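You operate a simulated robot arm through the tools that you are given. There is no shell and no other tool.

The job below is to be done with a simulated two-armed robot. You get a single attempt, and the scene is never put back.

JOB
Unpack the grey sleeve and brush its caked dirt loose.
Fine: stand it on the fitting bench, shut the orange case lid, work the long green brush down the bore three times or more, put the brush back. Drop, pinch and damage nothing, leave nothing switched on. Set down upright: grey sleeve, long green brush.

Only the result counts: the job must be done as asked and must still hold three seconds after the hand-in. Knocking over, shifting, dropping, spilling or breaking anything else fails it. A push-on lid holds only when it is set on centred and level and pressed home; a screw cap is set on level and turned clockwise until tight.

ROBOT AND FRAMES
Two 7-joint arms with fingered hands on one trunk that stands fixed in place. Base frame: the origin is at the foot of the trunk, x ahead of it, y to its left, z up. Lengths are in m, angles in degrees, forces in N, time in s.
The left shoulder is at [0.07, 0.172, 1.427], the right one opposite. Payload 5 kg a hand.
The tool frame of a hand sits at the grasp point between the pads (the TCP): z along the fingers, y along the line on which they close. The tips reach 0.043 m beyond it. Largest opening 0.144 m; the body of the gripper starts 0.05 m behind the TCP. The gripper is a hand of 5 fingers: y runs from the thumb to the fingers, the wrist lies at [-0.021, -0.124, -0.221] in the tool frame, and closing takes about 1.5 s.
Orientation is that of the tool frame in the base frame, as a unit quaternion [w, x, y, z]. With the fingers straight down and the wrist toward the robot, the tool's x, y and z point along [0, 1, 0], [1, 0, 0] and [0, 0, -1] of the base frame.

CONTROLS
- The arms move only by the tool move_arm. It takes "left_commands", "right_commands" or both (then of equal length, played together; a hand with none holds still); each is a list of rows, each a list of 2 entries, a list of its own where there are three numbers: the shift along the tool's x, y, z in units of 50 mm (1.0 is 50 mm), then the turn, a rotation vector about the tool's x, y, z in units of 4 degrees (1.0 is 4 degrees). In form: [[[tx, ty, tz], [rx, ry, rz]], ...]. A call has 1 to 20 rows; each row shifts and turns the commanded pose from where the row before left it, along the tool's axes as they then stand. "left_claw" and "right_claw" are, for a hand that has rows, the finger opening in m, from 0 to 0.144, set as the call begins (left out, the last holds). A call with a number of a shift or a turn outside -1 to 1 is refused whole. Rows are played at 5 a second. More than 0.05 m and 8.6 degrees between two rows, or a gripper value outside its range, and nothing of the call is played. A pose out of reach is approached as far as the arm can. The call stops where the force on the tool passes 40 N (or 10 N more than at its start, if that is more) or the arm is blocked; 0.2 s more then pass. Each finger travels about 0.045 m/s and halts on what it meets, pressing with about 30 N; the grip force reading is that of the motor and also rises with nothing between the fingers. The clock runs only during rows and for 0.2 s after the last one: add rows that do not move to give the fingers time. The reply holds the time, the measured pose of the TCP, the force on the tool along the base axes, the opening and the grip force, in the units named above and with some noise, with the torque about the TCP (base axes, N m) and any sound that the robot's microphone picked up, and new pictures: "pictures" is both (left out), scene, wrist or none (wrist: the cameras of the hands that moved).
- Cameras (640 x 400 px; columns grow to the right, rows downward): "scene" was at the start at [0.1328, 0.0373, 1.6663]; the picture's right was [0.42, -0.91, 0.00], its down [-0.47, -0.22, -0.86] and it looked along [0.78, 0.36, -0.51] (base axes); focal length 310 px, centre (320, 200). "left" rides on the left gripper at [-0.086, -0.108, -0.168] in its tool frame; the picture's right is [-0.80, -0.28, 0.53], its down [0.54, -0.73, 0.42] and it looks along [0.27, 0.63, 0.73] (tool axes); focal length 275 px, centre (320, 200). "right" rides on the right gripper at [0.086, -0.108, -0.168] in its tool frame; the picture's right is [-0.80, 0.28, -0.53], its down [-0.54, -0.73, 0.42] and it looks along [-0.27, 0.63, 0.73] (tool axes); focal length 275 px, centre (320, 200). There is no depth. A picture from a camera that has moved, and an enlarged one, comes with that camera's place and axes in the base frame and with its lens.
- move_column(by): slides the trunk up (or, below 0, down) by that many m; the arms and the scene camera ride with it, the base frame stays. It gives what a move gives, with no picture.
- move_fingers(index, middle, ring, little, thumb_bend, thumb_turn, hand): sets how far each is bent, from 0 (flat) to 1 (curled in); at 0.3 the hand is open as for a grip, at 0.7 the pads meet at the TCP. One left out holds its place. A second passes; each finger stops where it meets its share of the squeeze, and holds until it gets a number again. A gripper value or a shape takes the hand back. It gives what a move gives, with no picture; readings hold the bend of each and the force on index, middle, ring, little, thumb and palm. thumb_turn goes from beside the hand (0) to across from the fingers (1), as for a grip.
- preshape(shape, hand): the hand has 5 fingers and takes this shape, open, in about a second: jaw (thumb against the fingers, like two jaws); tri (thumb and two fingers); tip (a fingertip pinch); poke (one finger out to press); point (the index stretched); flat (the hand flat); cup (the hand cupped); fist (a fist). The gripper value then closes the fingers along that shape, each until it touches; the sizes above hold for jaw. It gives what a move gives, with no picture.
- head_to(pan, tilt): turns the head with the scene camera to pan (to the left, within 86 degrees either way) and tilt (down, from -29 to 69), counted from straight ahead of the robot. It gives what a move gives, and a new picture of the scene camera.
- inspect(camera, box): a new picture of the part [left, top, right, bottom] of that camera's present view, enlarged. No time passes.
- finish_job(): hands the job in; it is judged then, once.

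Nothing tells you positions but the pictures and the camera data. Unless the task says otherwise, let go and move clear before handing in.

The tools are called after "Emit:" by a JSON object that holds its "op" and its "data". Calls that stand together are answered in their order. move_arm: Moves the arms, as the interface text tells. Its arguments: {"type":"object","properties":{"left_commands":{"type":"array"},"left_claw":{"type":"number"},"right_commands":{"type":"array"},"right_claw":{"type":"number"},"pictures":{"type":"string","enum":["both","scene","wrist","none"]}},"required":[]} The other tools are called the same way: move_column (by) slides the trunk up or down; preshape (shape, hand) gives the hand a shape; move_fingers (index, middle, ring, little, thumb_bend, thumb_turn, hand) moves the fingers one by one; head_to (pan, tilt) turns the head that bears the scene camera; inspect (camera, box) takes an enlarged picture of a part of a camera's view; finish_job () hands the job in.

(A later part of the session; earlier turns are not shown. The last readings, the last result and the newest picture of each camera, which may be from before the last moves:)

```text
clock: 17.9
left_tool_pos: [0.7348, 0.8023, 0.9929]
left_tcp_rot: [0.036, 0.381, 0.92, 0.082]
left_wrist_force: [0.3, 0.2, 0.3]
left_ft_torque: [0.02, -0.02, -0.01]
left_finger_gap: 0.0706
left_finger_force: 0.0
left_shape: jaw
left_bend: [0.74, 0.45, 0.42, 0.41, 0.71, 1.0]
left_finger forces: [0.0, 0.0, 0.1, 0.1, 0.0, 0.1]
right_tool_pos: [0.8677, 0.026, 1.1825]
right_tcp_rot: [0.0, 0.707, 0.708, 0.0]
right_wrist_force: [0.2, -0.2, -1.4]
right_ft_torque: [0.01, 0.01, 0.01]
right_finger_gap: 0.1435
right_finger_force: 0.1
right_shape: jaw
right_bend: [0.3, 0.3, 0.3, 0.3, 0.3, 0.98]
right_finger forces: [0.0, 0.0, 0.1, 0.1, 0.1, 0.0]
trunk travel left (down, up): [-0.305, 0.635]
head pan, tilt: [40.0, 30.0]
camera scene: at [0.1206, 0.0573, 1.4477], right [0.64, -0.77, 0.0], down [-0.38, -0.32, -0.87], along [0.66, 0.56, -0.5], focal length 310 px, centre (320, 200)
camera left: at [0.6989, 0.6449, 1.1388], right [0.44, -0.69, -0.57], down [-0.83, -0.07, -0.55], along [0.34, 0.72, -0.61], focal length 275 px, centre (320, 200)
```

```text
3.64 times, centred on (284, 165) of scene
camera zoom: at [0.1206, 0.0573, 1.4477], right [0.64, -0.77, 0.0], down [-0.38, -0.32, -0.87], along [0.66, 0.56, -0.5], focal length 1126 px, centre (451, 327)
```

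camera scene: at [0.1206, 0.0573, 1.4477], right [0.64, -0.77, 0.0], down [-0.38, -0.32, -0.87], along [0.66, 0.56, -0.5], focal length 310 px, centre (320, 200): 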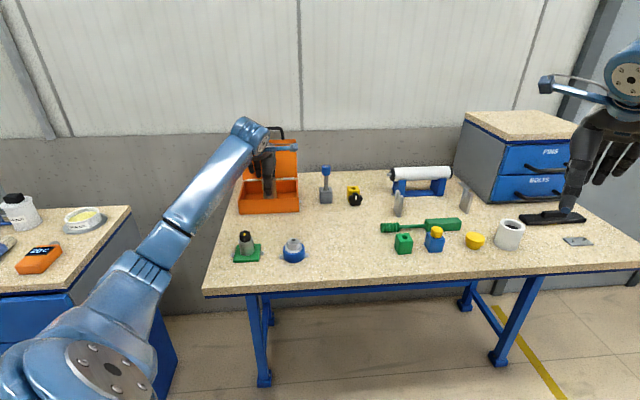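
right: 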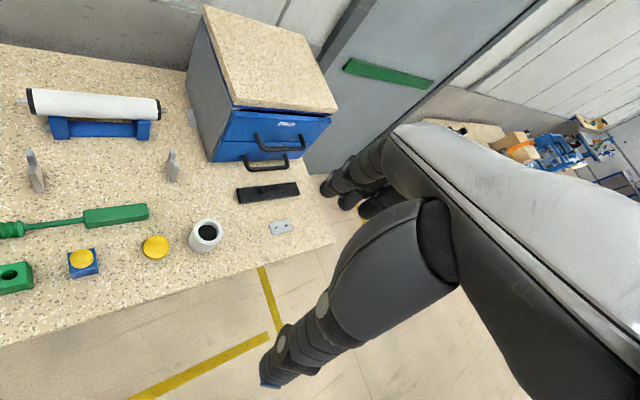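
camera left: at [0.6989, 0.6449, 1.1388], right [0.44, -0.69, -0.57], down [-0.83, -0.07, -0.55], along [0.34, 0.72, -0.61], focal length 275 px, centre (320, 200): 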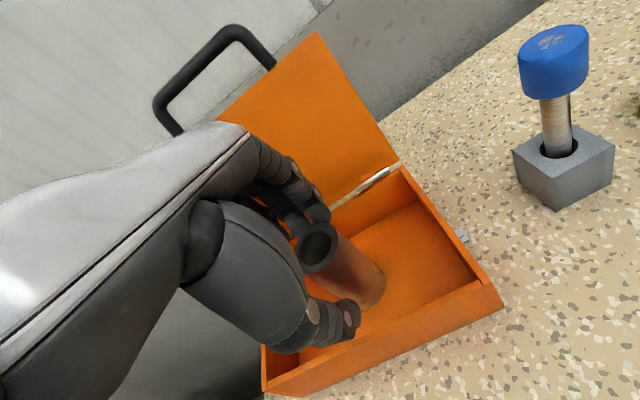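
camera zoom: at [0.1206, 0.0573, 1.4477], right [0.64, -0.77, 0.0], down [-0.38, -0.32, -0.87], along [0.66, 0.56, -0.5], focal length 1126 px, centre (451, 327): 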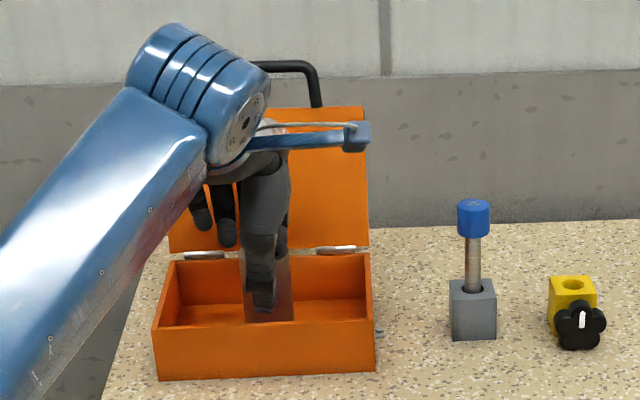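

Fingers are just outside the sleeve on both sides, thumb clear above the wall. I close on it.

Emit:
{"op": "move_arm", "data": {"left_commands": [[[0, 0, 0], [0, 0, 0]], [[0, 0, 0], [0, 0, 0]], [[0, 0, 0], [0, 0, 0]], [[0, 0, 0], [0, 0, 0]], [[0, 0, 0], [0, 0, 0]], [[0, 0, 0], [0, 0, 0]]], "left_claw": 0.03}}

Emit:
{"op": "inspect", "data": {"camera": "left", "box": [220, 130, 476, 370]}}

Emit:
{"op": "inspect", "data": {"camera": "scene", "box": [220, 110, 348, 220]}}

```text
clock: 19.3
left_tool_pos: [0.7342, 0.8009, 0.9933]
left_tcp_rot: [0.037, 0.382, 0.92, 0.082]
left_wrist_force: [0.4, 0.2, 0.3]
left_ft_torque: [0.0, 0.04, 0.01]
left_finger_gap: 0.0416
left_finger_force: 29.9
left_shape: jaw
left_bend: [0.74, 0.54, 0.57, 0.53, 0.75, 1.0]
left_finger forces: [15.4, 8.6, 0.0, 0.1, 24.4, 0.0]
right_tool_pos: [0.8662, 0.0258, 1.1813]
right_tcp_rot: [0.001, 0.707, 0.707, 0.0]
right_wrist_force: [-0.9, 0.4, -0.2]
right_ft_torque: [0.01, 0.03, 0.02]
right_finger_gap: 0.1436
right_finger_force: 0.0
right_shape: jaw
right_bend: [0.3, 0.3, 0.3, 0.3, 0.3, 0.98]
right_finger forces: [0.1, 0.1, 0.0, 0.0, 0.0, 0.0]
trunk travel left (down, up): [-0.305, 0.635]
head pan, tilt: [40.0, 30.0]
camera scene: at [0.1206, 0.0573, 1.4477], right [0.64, -0.77, 0.0], down [-0.38, -0.32, -0.87], along [0.66, 0.56, -0.5], focal length 310 px, centre (320, 200)
camera left: at [0.6989, 0.6449, 1.1387], right [0.44, -0.69, -0.57], down [-0.83, -0.07, -0.55], along [0.34, 0.72, -0.61], focal length 275 px, centre (320, 200)
```

scene: 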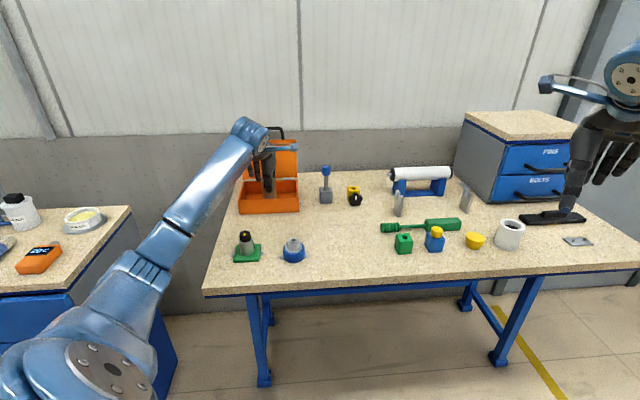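
left: 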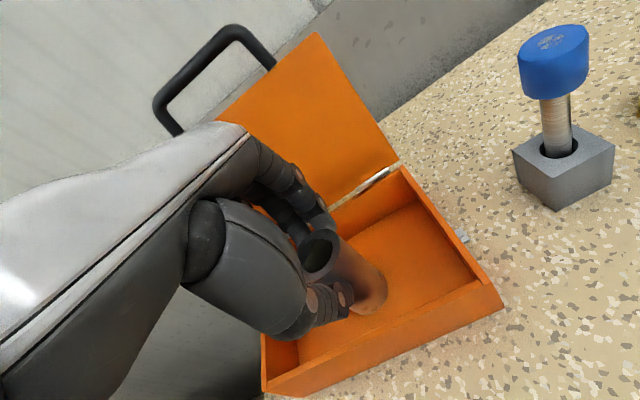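

```text
1.67 times, centred on (348, 250) of left
camera zoom: at [0.6989, 0.6449, 1.1387], right [0.44, -0.69, -0.57], down [-0.83, -0.07, -0.55], along [0.34, 0.72, -0.61], focal length 459 px, centre (273, 117)
```

zoom: 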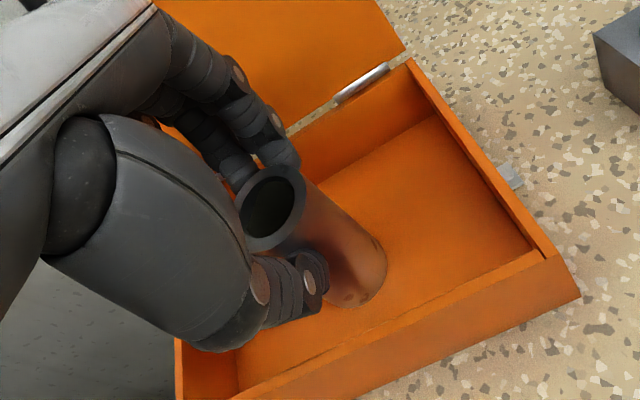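

```text
3.64 times, centred on (284, 165) of scene
camera zoom: at [0.1206, 0.0573, 1.4477], right [0.64, -0.77, 0.0], down [-0.38, -0.32, -0.87], along [0.66, 0.56, -0.5], focal length 1126 px, centre (451, 327)
```

zoom: 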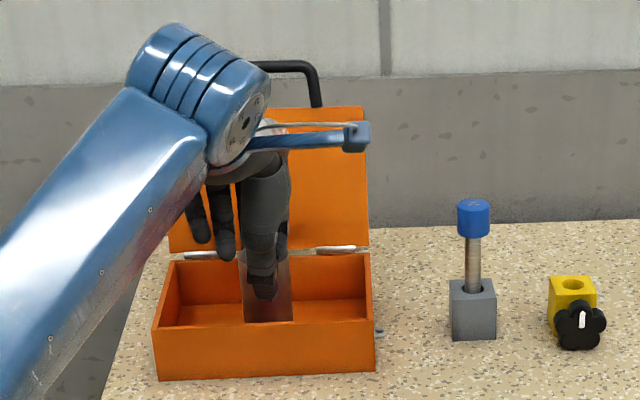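

The sleeve is held by thumb, index and middle (24 N). I lift it straight up slowly a little and check that it follows.

Emit:
{"op": "move_arm", "data": {"left_commands": [[[0, 0.04, -0.2], [0, 0, 0]], [[0, 0.04, -0.2], [0, 0, 0]], [[0, 0.07, -0.4], [0, 0, 0]], [[0, 0, 0], [0, 0, 0]]]}}

Emit:
{"op": "inspect", "data": {"camera": "scene", "box": [220, 100, 348, 220]}}

```text
clock: 20.3
left_tool_pos: [0.7356, 0.8026, 1.0332]
left_tcp_rot: [0.036, 0.381, 0.92, 0.083]
left_wrist_force: [0.0, 0.6, -2.0]
left_ft_torque: [-0.02, 0.0, -0.01]
left_finger_gap: 0.0418
left_finger_force: 29.8
left_shape: jaw
left_bend: [0.74, 0.54, 0.57, 0.53, 0.75, 1.0]
left_finger forces: [15.3, 8.8, 0.0, 0.1, 24.3, 0.1]
right_tool_pos: [0.8681, 0.0253, 1.182]
right_tcp_rot: [-0.001, 0.707, 0.707, 0.0]
right_wrist_force: [-0.7, 0.1, -0.4]
right_ft_torque: [-0.01, 0.02, -0.01]
right_finger_gap: 0.1435
right_finger_force: 0.1
right_shape: jaw
right_bend: [0.3, 0.3, 0.3, 0.3, 0.3, 0.98]
right_finger forces: [0.0, 0.0, 0.0, 0.1, 0.0, 0.1]
trunk travel left (down, up): [-0.305, 0.635]
head pan, tilt: [40.0, 30.0]
camera scene: at [0.1208, 0.0577, 1.4477], right [0.64, -0.77, 0.0], down [-0.38, -0.32, -0.87], along [0.66, 0.56, -0.5], focal length 310 px, centre (320, 200)
camera left: at [0.6992, 0.6456, 1.1793], right [0.44, -0.69, -0.57], down [-0.83, -0.07, -0.55], along [0.34, 0.72, -0.61], focal length 275 px, centre (320, 200)
```

scene: 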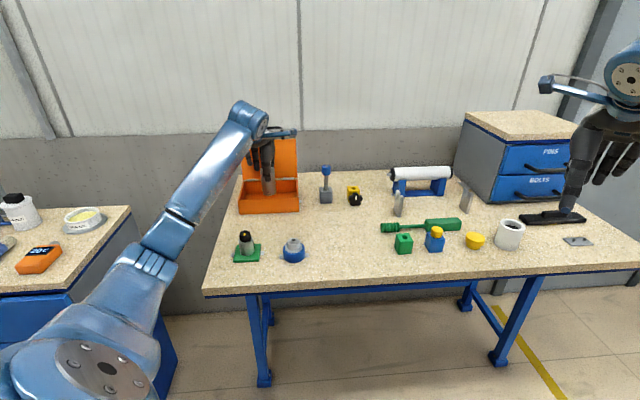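
left: 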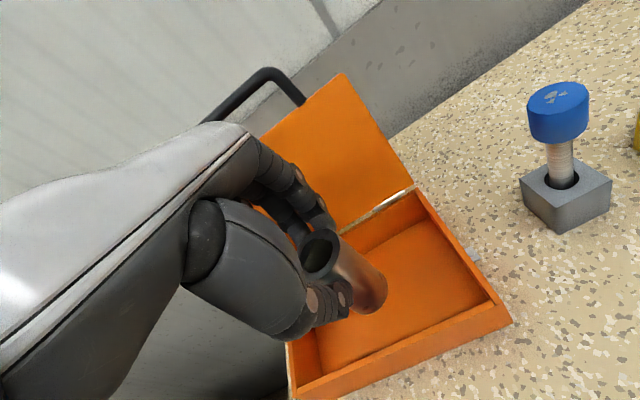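

```text
3.33 times, centred on (284, 160) of scene
camera zoom: at [0.1208, 0.0577, 1.4477], right [0.64, -0.77, 0.0], down [-0.38, -0.32, -0.87], along [0.66, 0.56, -0.5], focal length 1032 px, centre (440, 333)
```

zoom: 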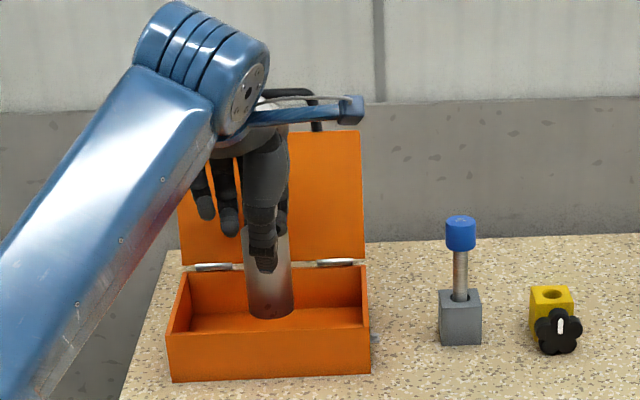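

The sleeve hangs upright and weighs about 2 N. I raise it clear of the case and carry it to a free spot near (0.72, 0.52).

Emit:
{"op": "move_arm", "data": {"left_commands": [[[0, 0.12, -0.7], [0, 0, 0]], [[0, 0.12, -0.7], [0, 0, 0]], [[-0.38, -0.438, -0.078], [0, 0, 0]], [[-0.756, -0.877, -0.155], [0, 0, 0]], [[-0.756, -0.877, -0.155], [0, 0, 0]], [[-0.756, -0.877, -0.155], [0, 0, 0]], [[-0.756, -0.877, -0.155], [0, 0, 0]], [[-0.38, -0.438, -0.078], [0, 0, 0]], [[0, 0, 0], [0, 0, 0]]]}}

Emit:
{"op": "inspect", "data": {"camera": "scene", "box": [220, 140, 420, 265]}}

```text
refused: row 4 steps farther than a row can; nothing moved
```

```text
3.20 times, centred on (320, 202) of scene
camera zoom: at [0.1208, 0.0577, 1.4477], right [0.64, -0.77, 0.0], down [-0.38, -0.32, -0.87], along [0.66, 0.56, -0.5], focal length 991 px, centre (320, 192)
```

zoom: 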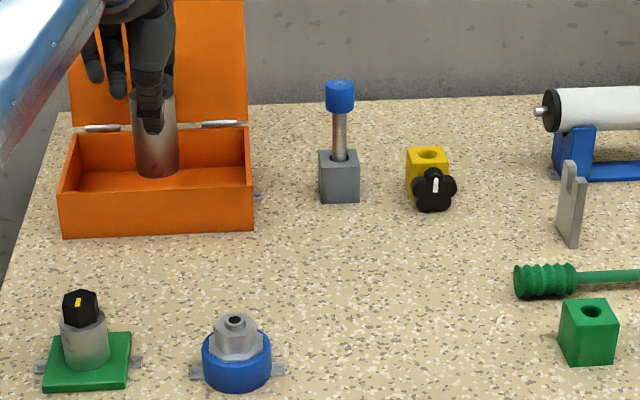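

Row norm must be ≤ 50 mm; I resend with smaller steps.

Emit:
{"op": "move_arm", "data": {"left_commands": [[[0, 0.12, -0.7], [0, 0, 0]], [[0, 0.12, -0.7], [0, 0, 0]], [[-0.27, -0.313, -0.055], [0, 0, 0]], [[-0.54, -0.626, -0.111], [0, 0, 0]], [[-0.54, -0.626, -0.111], [0, 0, 0]], [[-0.54, -0.626, -0.111], [0, 0, 0]], [[-0.54, -0.626, -0.111], [0, 0, 0]], [[-0.54, -0.626, -0.111], [0, 0, 0]], [[-0.54, -0.626, -0.111], [0, 0, 0]], [[-0.27, -0.313, -0.055], [0, 0, 0]], [[0, 0, 0], [0, 0, 0]]]}}

Emit:
{"op": "inspect", "data": {"camera": "scene", "box": [260, 130, 460, 255]}}

Emit:
{"op": "inspect", "data": {"camera": "left", "box": [220, 130, 476, 370]}}

```text
clock: 22.7
left_tool_pos: [0.7129, 0.511, 1.101]
left_tcp_rot: [0.036, 0.381, 0.92, 0.083]
left_wrist_force: [0.3, 0.2, -2.1]
left_ft_torque: [-0.01, 0.03, -0.03]
left_finger_gap: 0.0414
left_finger_force: 30.3
left_shape: jaw
left_bend: [0.74, 0.54, 0.57, 0.54, 0.75, 1.0]
left_finger forces: [15.4, 8.9, 0.0, 0.0, 24.3, 0.0]
right_tool_pos: [0.8686, 0.0253, 1.1811]
right_tcp_rot: [0.0, 0.707, 0.707, -0.001]
right_wrist_force: [0.2, 0.0, 0.0]
right_ft_torque: [-0.03, 0.06, 0.02]
right_finger_gap: 0.1433
right_finger_force: 0.1
right_shape: jaw
right_bend: [0.3, 0.3, 0.3, 0.3, 0.3, 0.98]
right_finger forces: [0.0, 0.0, 0.0, 0.0, 0.0, 0.0]
trunk travel left (down, up): [-0.305, 0.635]
head pan, tilt: [40.0, 30.0]
camera scene: at [0.1217, 0.0569, 1.4475], right [0.64, -0.77, 0.0], down [-0.38, -0.32, -0.87], along [0.66, 0.56, -0.5], focal length 310 px, centre (320, 200)
camera left: at [0.6771, 0.3545, 1.2476], right [0.43, -0.69, -0.57], down [-0.83, -0.07, -0.55], along [0.34, 0.72, -0.61], focal length 275 px, centre (320, 200)
```

scene: 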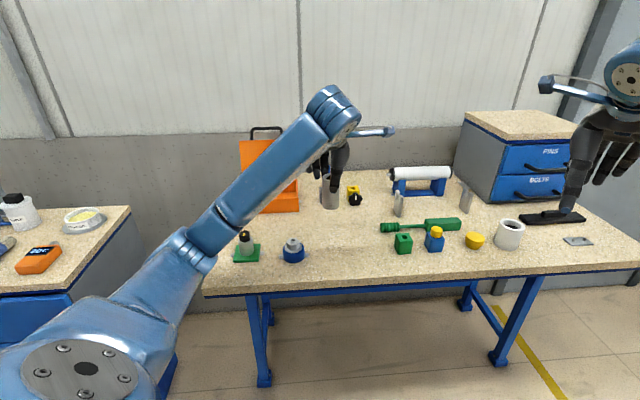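
left: 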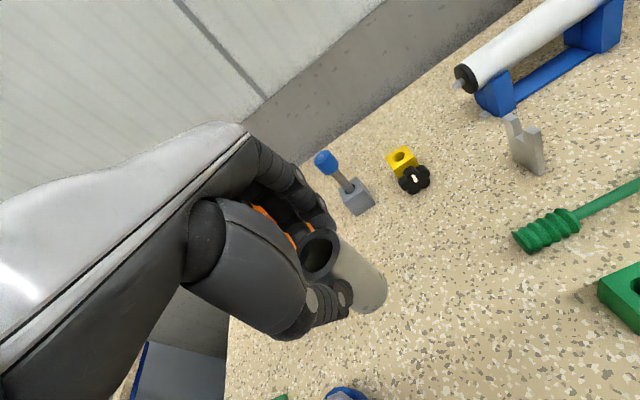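

```text
3.20 times, centred on (360, 192) of scene
camera zoom: at [0.1217, 0.0569, 1.4475], right [0.64, -0.77, 0.0], down [-0.38, -0.32, -0.87], along [0.66, 0.56, -0.5], focal length 991 px, centre (192, 224)
```

zoom: 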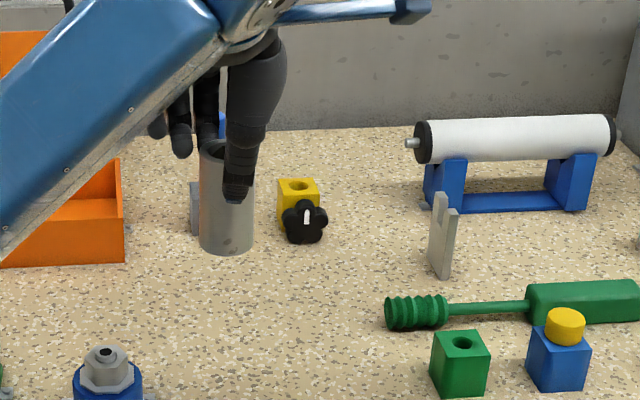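

```text
1.67 times, centred on (348, 250) of left
camera zoom: at [0.6771, 0.3545, 1.2476], right [0.43, -0.69, -0.57], down [-0.83, -0.07, -0.55], along [0.34, 0.72, -0.61], focal length 459 px, centre (273, 117)
```

zoom: 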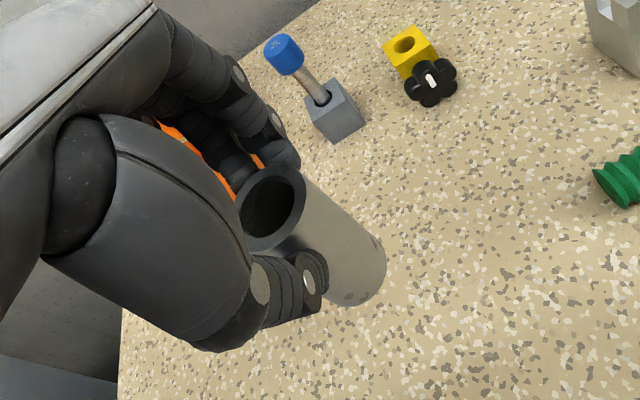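

The grey sleeve hangs upright over clear bench. I lower it, the last centimetre slowly, watching for contact.

Emit:
{"op": "move_arm", "data": {"left_commands": [[[0, -0.1, 0.6], [0, 0, 0]], [[0, -0.1, 0.6], [0, 0, 0]], [[0, -0.1, 0.6], [0, 0, 0]], [[0, -0.04, 0.22], [0, 0, 0]], [[0, 0, 0], [0, 0, 0]]]}}

Emit:
{"op": "inspect", "data": {"camera": "scene", "box": [260, 130, 460, 255]}}

```text
clock: 23.9
left_tool_pos: [0.7117, 0.5132, 1.0007]
left_tcp_rot: [0.036, 0.38, 0.921, 0.083]
left_wrist_force: [0.3, 0.0, -1.0]
left_ft_torque: [-0.02, -0.01, 0.04]
left_finger_gap: 0.0417
left_finger_force: 30.3
left_shape: jaw
left_bend: [0.74, 0.54, 0.57, 0.54, 0.75, 1.0]
left_finger forces: [15.4, 8.9, 0.0, 0.0, 24.3, 0.0]
right_tool_pos: [0.8676, 0.0255, 1.1829]
right_tcp_rot: [0.0, 0.707, 0.707, 0.0]
right_wrist_force: [-0.8, -0.2, 0.1]
right_ft_torque: [0.0, 0.0, 0.01]
right_finger_gap: 0.1436
right_finger_force: 0.0
right_shape: jaw
right_bend: [0.3, 0.3, 0.3, 0.3, 0.3, 0.98]
right_finger forces: [0.1, 0.0, 0.1, 0.1, 0.0, 0.1]
trunk travel left (down, up): [-0.305, 0.635]
head pan, tilt: [40.0, 30.0]
camera scene: at [0.1205, 0.0572, 1.4477], right [0.64, -0.77, 0.0], down [-0.38, -0.32, -0.87], along [0.66, 0.56, -0.5], focal length 310 px, centre (320, 200)
camera left: at [0.6776, 0.3557, 1.1462], right [0.44, -0.69, -0.57], down [-0.83, -0.07, -0.55], along [0.34, 0.72, -0.61], focal length 275 px, centre (320, 200)
```

scene: 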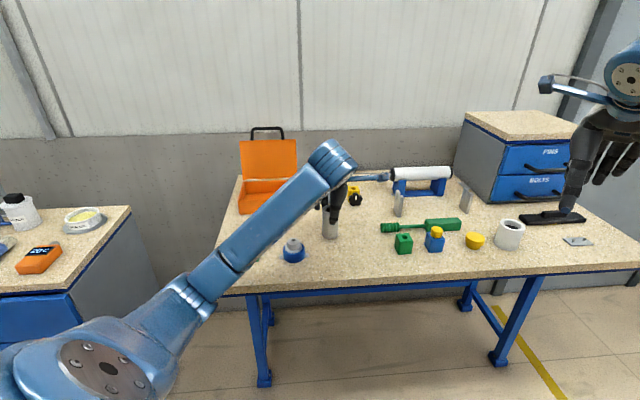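
left: 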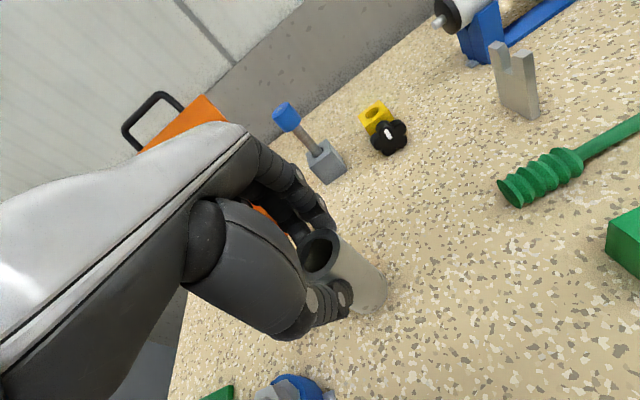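

```text
3.20 times, centred on (360, 192) of scene
camera zoom: at [0.1205, 0.0572, 1.4477], right [0.64, -0.77, 0.0], down [-0.38, -0.32, -0.87], along [0.66, 0.56, -0.5], focal length 991 px, centre (192, 224)
```

zoom: 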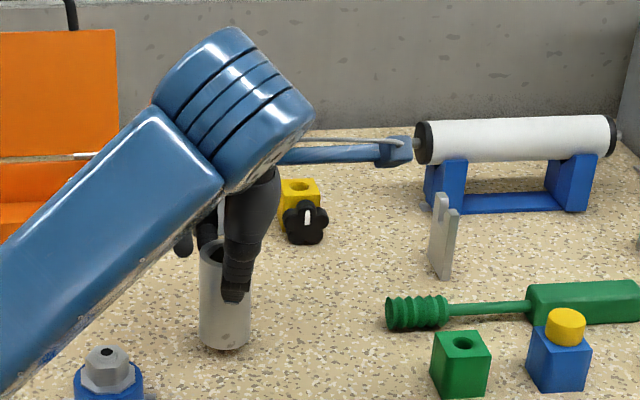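

Nearly down; small steps now to find contact.

Emit:
{"op": "move_arm", "data": {"left_commands": [[[0, -0.01, 0.06], [0, 0, 0]], [[0, -0.01, 0.06], [0, 0, 0]], [[0, 0, 0], [0, 0, 0]]], "pictures": "none"}}

Emit:
{"op": "move_arm", "data": {"left_commands": [[[0, -0.007, 0.04], [0, 0, 0]], [[0, -0.007, 0.04], [0, 0, 0]], [[0, 0, 0], [0, 0, 0]]], "pictures": "none"}}

```text
clock: 24.7
left_tool_pos: [0.7125, 0.5122, 0.994]
left_tcp_rot: [0.036, 0.381, 0.92, 0.083]
left_wrist_force: [0.8, 0.6, -1.3]
left_ft_torque: [-0.01, -0.01, 0.01]
left_finger_gap: 0.0414
left_finger_force: 30.3
left_shape: jaw
left_bend: [0.74, 0.54, 0.57, 0.54, 0.75, 1.0]
left_finger forces: [15.3, 8.9, 0.0, 0.0, 24.3, 0.0]
right_tool_pos: [0.8668, 0.0238, 1.1821]
right_tcp_rot: [0.001, 0.707, 0.707, -0.001]
right_wrist_force: [0.3, -0.2, 0.5]
right_ft_torque: [-0.02, -0.01, 0.04]
right_finger_gap: 0.1434
right_finger_force: 0.0
right_shape: jaw
right_bend: [0.3, 0.3, 0.3, 0.3, 0.3, 0.98]
right_finger forces: [0.0, 0.0, 0.0, 0.1, 0.0, 0.0]
trunk travel left (down, up): [-0.305, 0.635]
head pan, tilt: [40.0, 30.0]
```

```text
clock: 25.5
left_tool_pos: [0.7117, 0.5115, 0.9915]
left_tcp_rot: [0.036, 0.38, 0.92, 0.083]
left_wrist_force: [0.7, -1.0, -1.4]
left_ft_torque: [0.0, 0.0, 0.0]
left_finger_gap: 0.0417
left_finger_force: 29.9
left_shape: jaw
left_bend: [0.74, 0.54, 0.57, 0.54, 0.75, 1.0]
left_finger forces: [15.4, 8.8, 0.1, 0.0, 24.2, 0.0]
right_tool_pos: [0.8671, 0.0247, 1.1824]
right_tcp_rot: [0.0, 0.707, 0.707, 0.0]
right_wrist_force: [0.5, 0.5, -0.4]
right_ft_torque: [0.04, 0.03, -0.05]
right_finger_gap: 0.1436
right_finger_force: 0.0
right_shape: jaw
right_bend: [0.3, 0.3, 0.3, 0.3, 0.3, 0.98]
right_finger forces: [0.1, 0.0, 0.0, 0.0, 0.1, 0.0]
trunk travel left (down, up): [-0.305, 0.635]
head pan, tilt: [40.0, 30.0]
```

Emit:
{"op": "move_arm", "data": {"left_commands": [[[0, -0.007, 0.04], [0, 0, 0]], [[0, 0, 0], [0, 0, 0]]], "pictures": "none"}}

Emit:
{"op": "move_arm", "data": {"left_commands": [[[0, -0.007, 0.04], [0, 0, 0]], [[0, 0, 0], [0, 0, 0]]], "pictures": "none"}}

```text
clock: 26.1
left_tool_pos: [0.7119, 0.5123, 0.9895]
left_tcp_rot: [0.036, 0.381, 0.92, 0.083]
left_wrist_force: [0.1, 0.2, -1.2]
left_ft_torque: [0.01, -0.02, 0.0]
left_finger_gap: 0.0417
left_finger_force: 29.7
left_shape: jaw
left_bend: [0.74, 0.54, 0.57, 0.54, 0.75, 1.0]
left_finger forces: [15.2, 8.9, 0.0, 0.1, 24.3, 0.1]
right_tool_pos: [0.867, 0.025, 1.1824]
right_tcp_rot: [-0.001, 0.707, 0.707, -0.001]
right_wrist_force: [0.6, -1.1, 1.2]
right_ft_torque: [-0.03, -0.02, 0.0]
right_finger_gap: 0.1437
right_finger_force: 0.1
right_shape: jaw
right_bend: [0.3, 0.3, 0.3, 0.3, 0.3, 0.98]
right_finger forces: [0.1, 0.1, 0.0, 0.0, 0.1, 0.1]
trunk travel left (down, up): [-0.305, 0.635]
head pan, tilt: [40.0, 30.0]
```

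```text
clock: 26.7
left_tool_pos: [0.7111, 0.511, 0.9866]
left_tcp_rot: [0.036, 0.381, 0.92, 0.083]
left_wrist_force: [0.0, 0.1, 0.0]
left_ft_torque: [-0.01, -0.01, 0.0]
left_finger_gap: 0.0416
left_finger_force: 29.9
left_shape: jaw
left_bend: [0.74, 0.54, 0.57, 0.54, 0.75, 1.0]
left_finger forces: [15.5, 9.0, 0.1, 0.0, 24.5, 0.1]
right_tool_pos: [0.8673, 0.0256, 1.1825]
right_tcp_rot: [-0.001, 0.707, 0.707, 0.0]
right_wrist_force: [0.5, -0.3, 0.7]
right_ft_torque: [-0.02, 0.02, -0.01]
right_finger_gap: 0.1437
right_finger_force: 0.0
right_shape: jaw
right_bend: [0.3, 0.3, 0.3, 0.3, 0.3, 0.98]
right_finger forces: [0.0, 0.1, 0.0, 0.0, 0.0, 0.0]
trunk travel left (down, up): [-0.305, 0.635]
head pan, tilt: [40.0, 30.0]
```

The load is dropping off; one more millimetre step to confirm contact.

Emit:
{"op": "move_arm", "data": {"left_commands": [[[0, -0.004, 0.024], [0, 0, 0]], [[0, 0, 0], [0, 0, 0]]], "pictures": "both"}}

Emit:
{"op": "inspect", "data": {"camera": "scene", "box": [280, 170, 408, 250]}}

```text
clock: 27.3
left_tool_pos: [0.713, 0.5115, 0.9862]
left_tcp_rot: [0.036, 0.38, 0.92, 0.084]
left_wrist_force: [0.8, -0.5, 1.6]
left_ft_torque: [-0.07, 0.04, 0.01]
left_finger_gap: 0.0416
left_finger_force: 30.0
left_shape: jaw
left_bend: [0.74, 0.54, 0.57, 0.54, 0.75, 1.0]
left_finger forces: [15.9, 9.4, 0.0, 0.0, 25.6, 0.0]
right_tool_pos: [0.8653, 0.024, 1.1822]
right_tcp_rot: [0.0, 0.707, 0.707, 0.0]
right_wrist_force: [0.2, -0.1, 0.8]
right_ft_torque: [0.0, 0.02, 0.01]
right_finger_gap: 0.1438
right_finger_force: 0.1
right_shape: jaw
right_bend: [0.3, 0.3, 0.3, 0.3, 0.3, 0.98]
right_finger forces: [0.0, 0.0, 0.0, 0.1, 0.0, 0.1]
trunk travel left (down, up): [-0.305, 0.635]
head pan, tilt: [40.0, 30.0]
camera scene: at [0.1204, 0.057, 1.4478], right [0.64, -0.77, 0.0], down [-0.38, -0.32, -0.87], along [0.66, 0.56, -0.5], focal length 310 px, centre (320, 200)
camera left: at [0.6765, 0.3546, 1.1323], right [0.44, -0.69, -0.57], down [-0.83, -0.07, -0.55], along [0.34, 0.72, -0.61], focal length 275 px, centre (320, 200)
```

scene: 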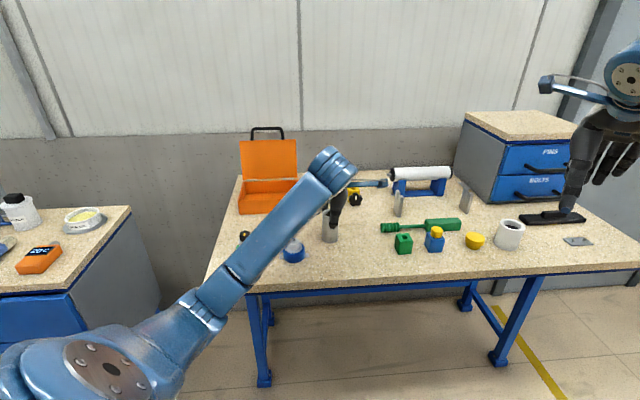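
left: 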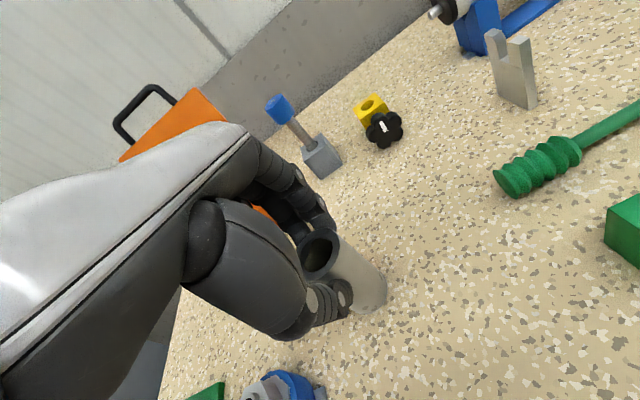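

```text
5.00 times, centred on (344, 210) of scene
camera zoom: at [0.1204, 0.057, 1.4478], right [0.64, -0.77, 0.0], down [-0.38, -0.32, -0.87], along [0.66, 0.56, -0.5], focal length 1548 px, centre (200, 150)
```

zoom: 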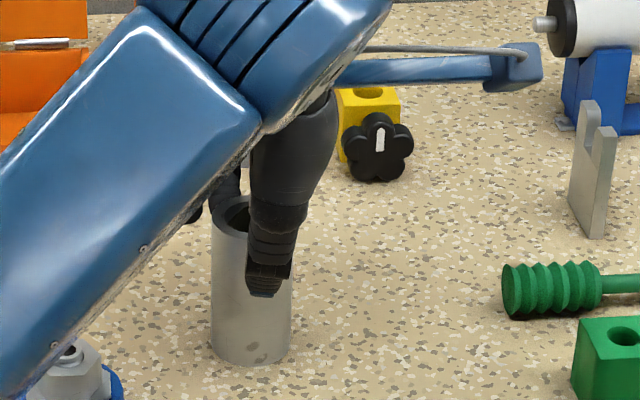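

The sleeve stands on the bench (upward reaction 1.6 N). I open the fingers gently and lift straight off.

Emit:
{"op": "move_arm", "data": {"left_commands": [[[0, 0, 0], [0, 0, 0]], [[0, 0, 0], [0, 0, 0]], [[0, 0, 0], [0, 0, 0]], [[0, 0, 0], [0, 0, 0]], [[0, 0, 0], [0, 0, 0]], [[0, 0, 0], [0, 0, 0]], [[0, 0, 0], [0, 0, 0]], [[0, 0, 0], [0, 0, 0]]], "left_claw": 0.11}}

Emit:
{"op": "inspect", "data": {"camera": "left", "box": [220, 130, 476, 370]}}

```text
clock: 29.1
left_tool_pos: [0.7127, 0.512, 0.9863]
left_tcp_rot: [0.037, 0.381, 0.92, 0.083]
left_wrist_force: [-0.3, 0.4, 0.7]
left_ft_torque: [-0.01, 0.01, -0.01]
left_finger_gap: 0.1098
left_finger_force: 0.0
left_shape: jaw
left_bend: [0.26, 0.35, 0.33, 0.34, 0.55, 0.99]
left_finger forces: [0.0, 0.1, 0.0, 0.0, 0.0, 0.1]
right_tool_pos: [0.8659, 0.0244, 1.1808]
right_tcp_rot: [0.0, 0.707, 0.707, 0.0]
right_wrist_force: [-0.3, -0.1, 0.9]
right_ft_torque: [0.04, 0.01, 0.01]
right_finger_gap: 0.1438
right_finger_force: 0.0
right_shape: jaw
right_bend: [0.3, 0.3, 0.3, 0.3, 0.3, 0.98]
right_finger forces: [0.1, 0.0, 0.1, 0.1, 0.0, 0.1]
trunk travel left (down, up): [-0.305, 0.635]
head pan, tilt: [40.0, 30.0]
camera scene: at [0.1205, 0.0571, 1.4477], right [0.64, -0.77, 0.0], down [-0.38, -0.32, -0.87], along [0.66, 0.56, -0.5], focal length 310 px, centre (320, 200)
camera left: at [0.6767, 0.3545, 1.132], right [0.44, -0.69, -0.57], down [-0.83, -0.07, -0.55], along [0.34, 0.72, -0.61], focal length 275 px, centre (320, 200)
```

scene: 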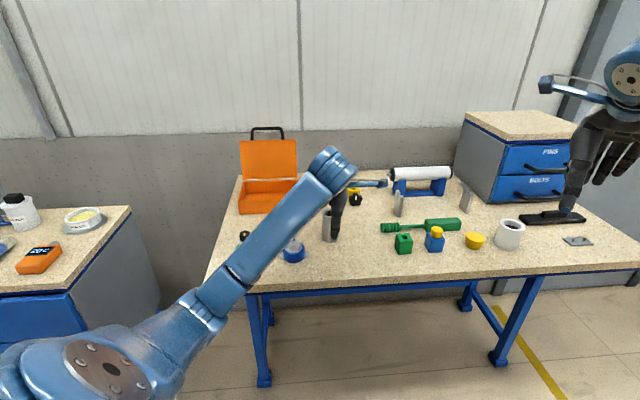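
left: 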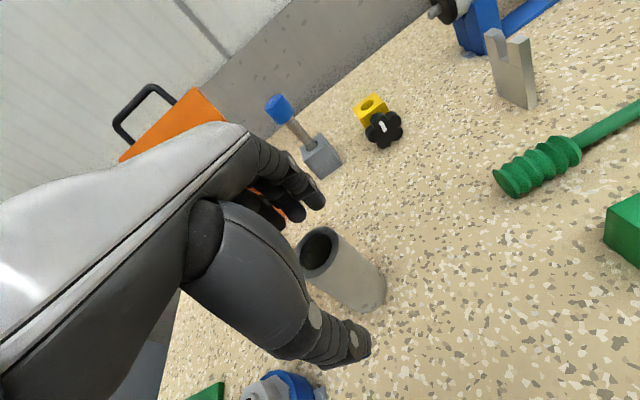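

```text
1.67 times, centred on (348, 250) of left
camera zoom: at [0.6767, 0.3545, 1.132], right [0.44, -0.69, -0.57], down [-0.83, -0.07, -0.55], along [0.34, 0.72, -0.61], focal length 459 px, centre (273, 117)
```

zoom: 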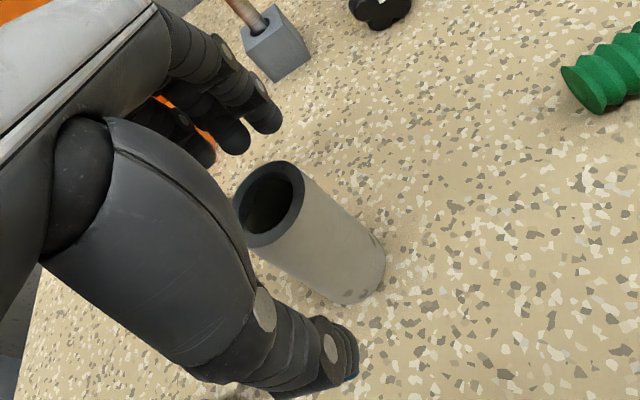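

The sleeve stands free. I lift the hand straight up and use this more sideways viewpoint to measure the case lid and its handle.

Emit:
{"op": "move_arm", "data": {"left_commands": [[[0, 0.15, -0.9], [0, 0, 0]], [[0, 0.15, -0.9], [0, 0, 0]], [[0, 0.15, -0.9], [0, 0, 0]], [[-0.7, 0, -0.3], [0, 0, 0]], [[-0.7, 0, 0], [0, 0, 0]], [[0, 0, 0], [0, 0, 0]]], "left_claw": 0.144}}

Emit:
{"op": "inspect", "data": {"camera": "left", "box": [60, 40, 300, 190]}}

Emit:
{"op": "inspect", "data": {"camera": "scene", "box": [220, 110, 380, 260]}}

```text
clock: 30.5
left_tool_pos: [0.7564, 0.4604, 1.1373]
left_tcp_rot: [0.038, 0.381, 0.92, 0.083]
left_wrist_force: [-1.2, 0.7, 0.1]
left_ft_torque: [-0.04, -0.01, 0.01]
left_finger_gap: 0.1437
left_finger_force: 0.1
left_shape: jaw
left_bend: [0.3, 0.3, 0.3, 0.3, 0.3, 0.98]
left_finger forces: [0.0, 0.0, 0.1, 0.1, 0.1, 0.0]
right_tool_pos: [0.8654, 0.0268, 1.1815]
right_tcp_rot: [0.0, 0.707, 0.708, 0.0]
right_wrist_force: [-0.9, -0.1, -0.2]
right_ft_torque: [-0.06, -0.01, 0.0]
right_finger_gap: 0.1434
right_finger_force: 0.1
right_shape: jaw
right_bend: [0.3, 0.3, 0.3, 0.3, 0.3, 0.98]
right_finger forces: [0.1, 0.0, 0.1, 0.1, 0.0, 0.0]
trunk travel left (down, up): [-0.305, 0.635]
head pan, tilt: [40.0, 30.0]
camera scene: at [0.1189, 0.0583, 1.4479], right [0.64, -0.77, 0.0], down [-0.38, -0.32, -0.87], along [0.66, 0.56, -0.5], focal length 310 px, centre (320, 200)
camera left: at [0.7204, 0.3046, 1.2837], right [0.44, -0.69, -0.57], down [-0.83, -0.07, -0.55], along [0.34, 0.72, -0.61], focal length 275 px, centre (320, 200)
```

scene: 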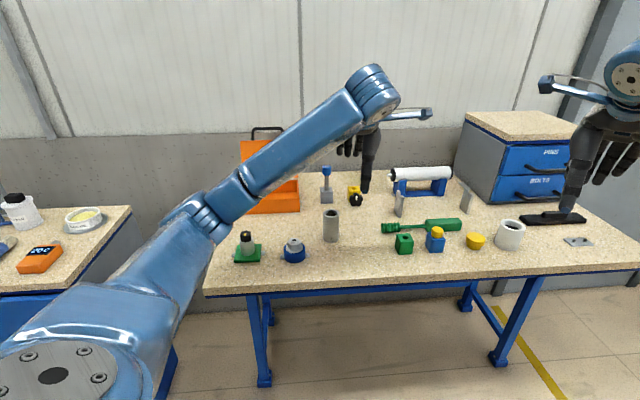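
left: 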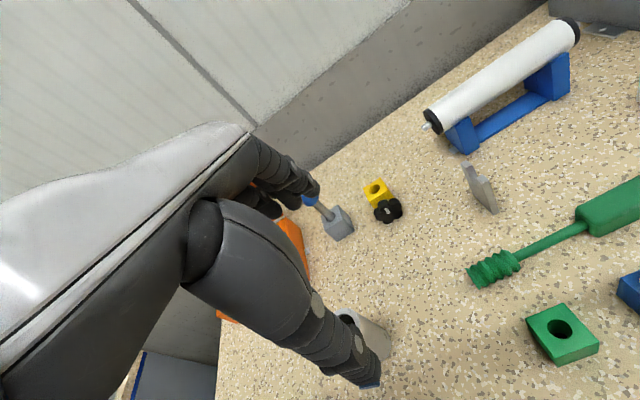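

```text
2.67 times, centred on (180, 115) of left
camera zoom: at [0.7204, 0.3046, 1.2837], right [0.44, -0.69, -0.57], down [-0.83, -0.07, -0.55], along [0.34, 0.72, -0.61], focal length 734 px, centre (693, 427)
```

zoom: 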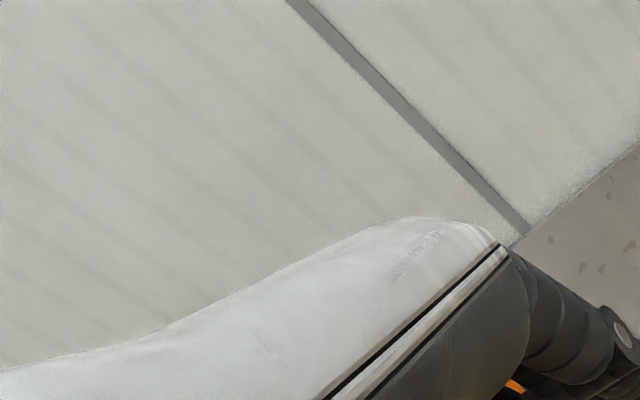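

```text
2.67 times, centred on (300, 185) of scene
camera zoom: at [0.1189, 0.0583, 1.4479], right [0.64, -0.77, 0.0], down [-0.38, -0.32, -0.87], along [0.66, 0.56, -0.5], focal length 826 px, centre (373, 240)
```

zoom: 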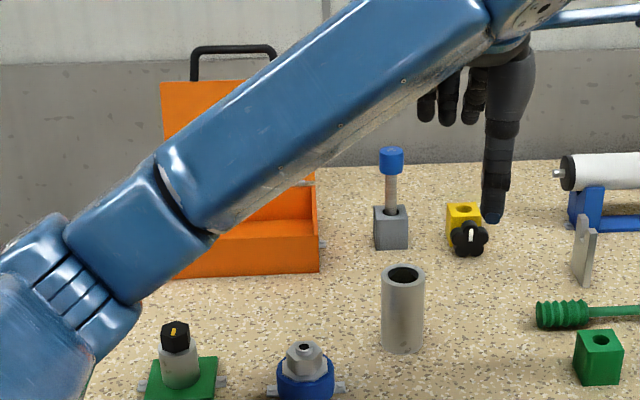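

My own hand hides the lid. I yaw the hand further left so the wrist camera views the lid from its right side.

Emit:
{"op": "move_arm", "data": {"left_commands": [[[0, 0, 0], [0, 0, -1]], [[0, 0, 0], [0, 0, -1]], [[0, 0, 0], [0, 0, -1]], [[0, 0, 0], [0, 0, -1]], [[0, 0, 0], [0, 0, -1]], [[0, 0, 0], [0, 0, -1]], [[0, 0, 0], [0, 0, -1]], [[0, 0, 0], [0, 0, -1]], [[0, 0, 0], [0, 0, -1]], [[0, 0, 0], [0, 0, 0]]], "pictures": "both"}}

```text
clock: 32.7
left_tool_pos: [0.7575, 0.4597, 1.1374]
left_tcp_rot: [0.06, 0.076, 0.993, 0.068]
left_wrist_force: [0.2, -0.2, 0.3]
left_ft_torque: [0.02, -0.01, 0.0]
left_finger_gap: 0.1439
left_finger_force: 0.0
left_shape: jaw
left_bend: [0.3, 0.3, 0.3, 0.3, 0.3, 0.98]
left_finger forces: [0.0, 0.1, 0.1, 0.1, 0.0, 0.1]
right_tool_pos: [0.8664, 0.0257, 1.1821]
right_tcp_rot: [0.0, 0.707, 0.707, -0.001]
right_wrist_force: [-0.4, -0.2, -0.3]
right_ft_torque: [-0.02, 0.01, -0.01]
right_finger_gap: 0.1436
right_finger_force: 0.1
right_shape: jaw
right_bend: [0.3, 0.3, 0.3, 0.3, 0.3, 0.98]
right_finger forces: [0.0, 0.1, 0.0, 0.0, 0.0, 0.0]
trunk travel left (down, up): [-0.305, 0.635]
head pan, tilt: [40.0, 30.0]
camera scene: at [0.1205, 0.0575, 1.4477], right [0.64, -0.77, 0.0], down [-0.38, -0.32, -0.87], along [0.66, 0.56, -0.5], focal length 310 px, centre (320, 200)
camera left: at [0.8053, 0.3194, 1.2963], right [0.81, -0.34, -0.48], down [-0.58, -0.57, -0.58], along [-0.08, 0.75, -0.66], focal length 275 px, centre (320, 200)
```

scene: 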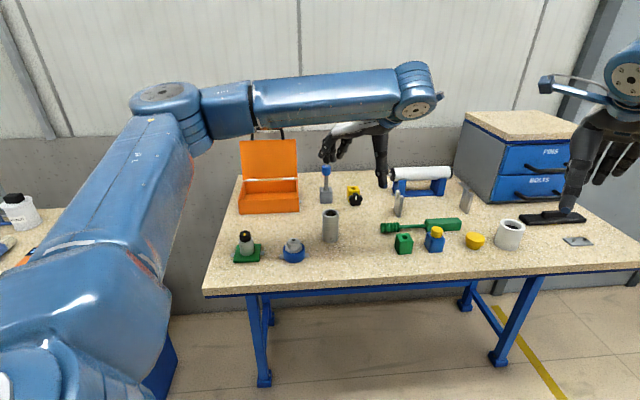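
left: 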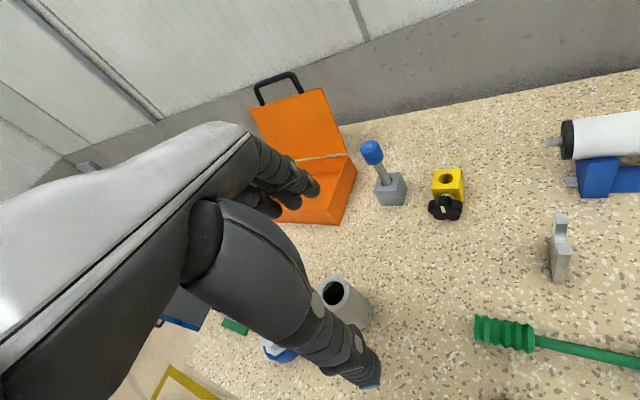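

Now both cameras see the lid; I zoom in on it in each.

Emit:
{"op": "inspect", "data": {"camera": "left", "box": [230, 50, 422, 230]}}

Emit:
{"op": "inspect", "data": {"camera": "scene", "box": [220, 110, 348, 230]}}

```text
2.22 times, centred on (326, 140) of left
camera zoom: at [0.8053, 0.3194, 1.2963], right [0.81, -0.34, -0.48], down [-0.58, -0.57, -0.58], along [-0.08, 0.75, -0.66], focal length 612 px, centre (307, 333)
```

zoom: 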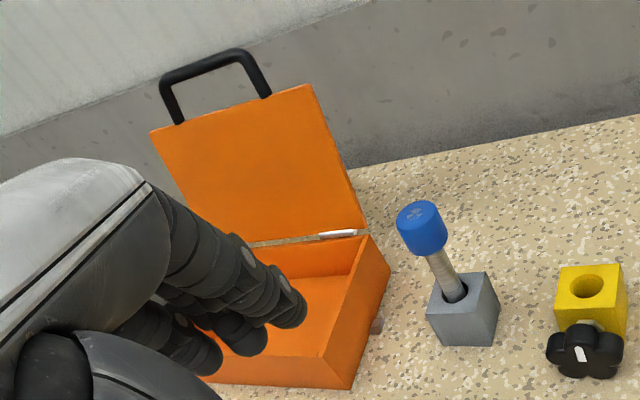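

```text
3.33 times, centred on (284, 170) of scene
camera zoom: at [0.1205, 0.0575, 1.4477], right [0.64, -0.77, 0.0], down [-0.38, -0.32, -0.87], along [0.66, 0.56, -0.5], focal length 1032 px, centre (440, 300)
```

zoom: 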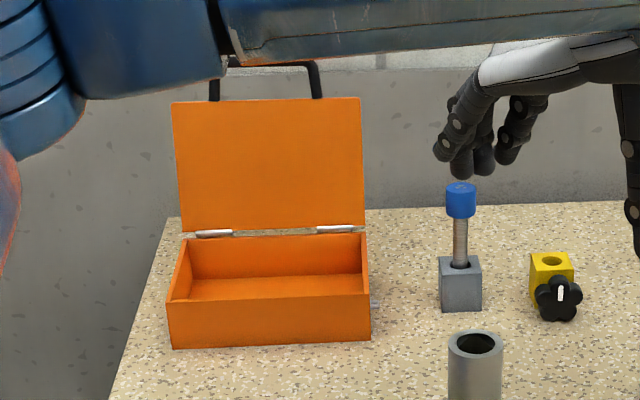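

Measured: lid hinge at D≈1.162 (along the bench's depth direction), z≈0.94; lid leans back ~17°; handle bar centre near (0.82, 0.89, 1.118). I return the hand's yaw, raise it, and tilt it 45° forward to take the handle bar.

Emit:
{"op": "move_arm", "data": {"left_commands": [[[0, 0, -0.25], [0, 0, 1]], [[0, 0, -0.25], [0, 0, 1]], [[0, 0, -0.25], [0, 0, 1]], [[0, 0, -0.25], [0, 0, 1]], [[0, 0, -0.25], [0, 0, 1]], [[0, 0, -0.25], [0, 0, 1]], [[0, 0, -0.25], [0, 0, 1]], [[0, 0, -0.25], [0, 0, 1]], [[0, 0, -0.25], [0, 0, 1]], [[0, 0, 0], [0, 0, 0]]], "pictures": "none"}}

Emit:
{"op": "move_arm", "data": {"left_commands": [[[0, 0, 0], [-1, 0, 0]], [[0, 0, 0], [-1, 0, 0]], [[0, 0, 0], [-1, 0, 0]], [[0, 0, 0], [-1, 0, 0]], [[0, 0, 0], [-1, 0, 0]], [[0, 0, 0], [-1, 0, 0]], [[0, 0, 0], [-1, 0, 0]], [[0, 0, 0], [-1, 0, 0]], [[0, 0, 0], [-0.7, 0, 0]], [[0, 0, 0], [0, 0, 0]]], "left_claw": 0.12}}

```text
clock: 34.9
left_tool_pos: [0.7433, 0.4449, 1.2475]
left_tcp_rot: [0.036, 0.381, 0.92, 0.083]
left_wrist_force: [-0.2, 0.2, 0.0]
left_ft_torque: [0.01, 0.0, -0.01]
left_finger_gap: 0.1439
left_finger_force: 0.0
left_shape: jaw
left_bend: [0.3, 0.3, 0.3, 0.3, 0.3, 0.98]
left_finger forces: [0.0, 0.0, 0.0, 0.0, 0.0, 0.0]
right_tool_pos: [0.8671, 0.0246, 1.1828]
right_tcp_rot: [0.001, 0.707, 0.708, 0.0]
right_wrist_force: [0.2, -0.5, 0.0]
right_ft_torque: [0.03, 0.01, 0.01]
right_finger_gap: 0.1438
right_finger_force: 0.0
right_shape: jaw
right_bend: [0.3, 0.3, 0.3, 0.3, 0.3, 0.98]
right_finger forces: [0.0, 0.0, 0.0, 0.0, 0.1, 0.1]
trunk travel left (down, up): [-0.305, 0.635]
head pan, tilt: [40.0, 30.0]
```

```text
clock: 37.1
left_tool_pos: [0.7425, 0.4445, 1.2492]
left_tcp_rot: [0.148, 0.353, 0.853, 0.355]
left_wrist_force: [1.1, -0.4, -0.2]
left_ft_torque: [-0.02, -0.02, -0.03]
left_finger_gap: 0.1203
left_finger_force: 0.1
left_shape: jaw
left_bend: [0.26, 0.33, 0.31, 0.32, 0.48, 0.99]
left_finger forces: [0.0, 0.0, 0.0, 0.1, 0.0, 0.0]
right_tool_pos: [0.8674, 0.0242, 1.1823]
right_tcp_rot: [-0.001, 0.708, 0.707, -0.001]
right_wrist_force: [0.8, 0.3, 0.1]
right_ft_torque: [-0.01, 0.0, -0.01]
right_finger_gap: 0.1434
right_finger_force: 0.1
right_shape: jaw
right_bend: [0.3, 0.3, 0.3, 0.3, 0.3, 0.98]
right_finger forces: [0.1, 0.0, 0.0, 0.1, 0.0, 0.1]
trunk travel left (down, up): [-0.305, 0.635]
head pan, tilt: [40.0, 30.0]
camera scene: at [0.1205, 0.057, 1.4477], right [0.64, -0.77, 0.0], down [-0.38, -0.32, -0.87], along [0.66, 0.56, -0.5], focal length 310 px, centre (320, 200)
camera left: at [0.6664, 0.2462, 1.2893], right [0.69, -0.44, -0.58], down [-0.53, 0.23, -0.81], along [0.49, 0.87, -0.07], focal length 275 px, centre (320, 200)
```

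scene: 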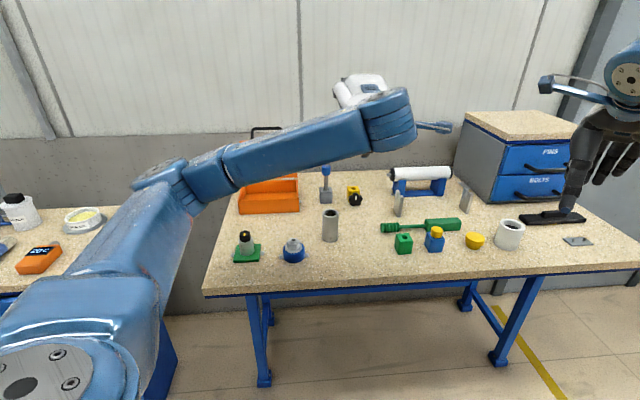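
left: 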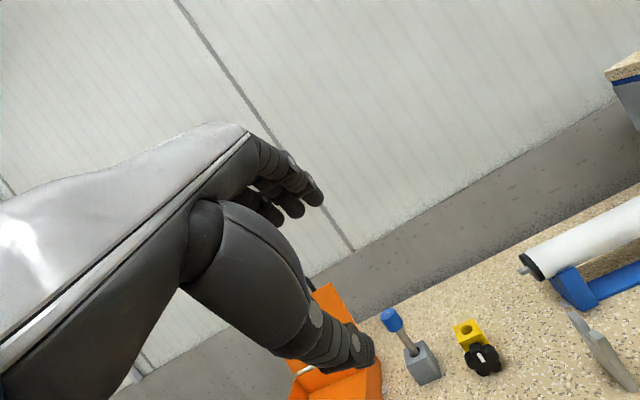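

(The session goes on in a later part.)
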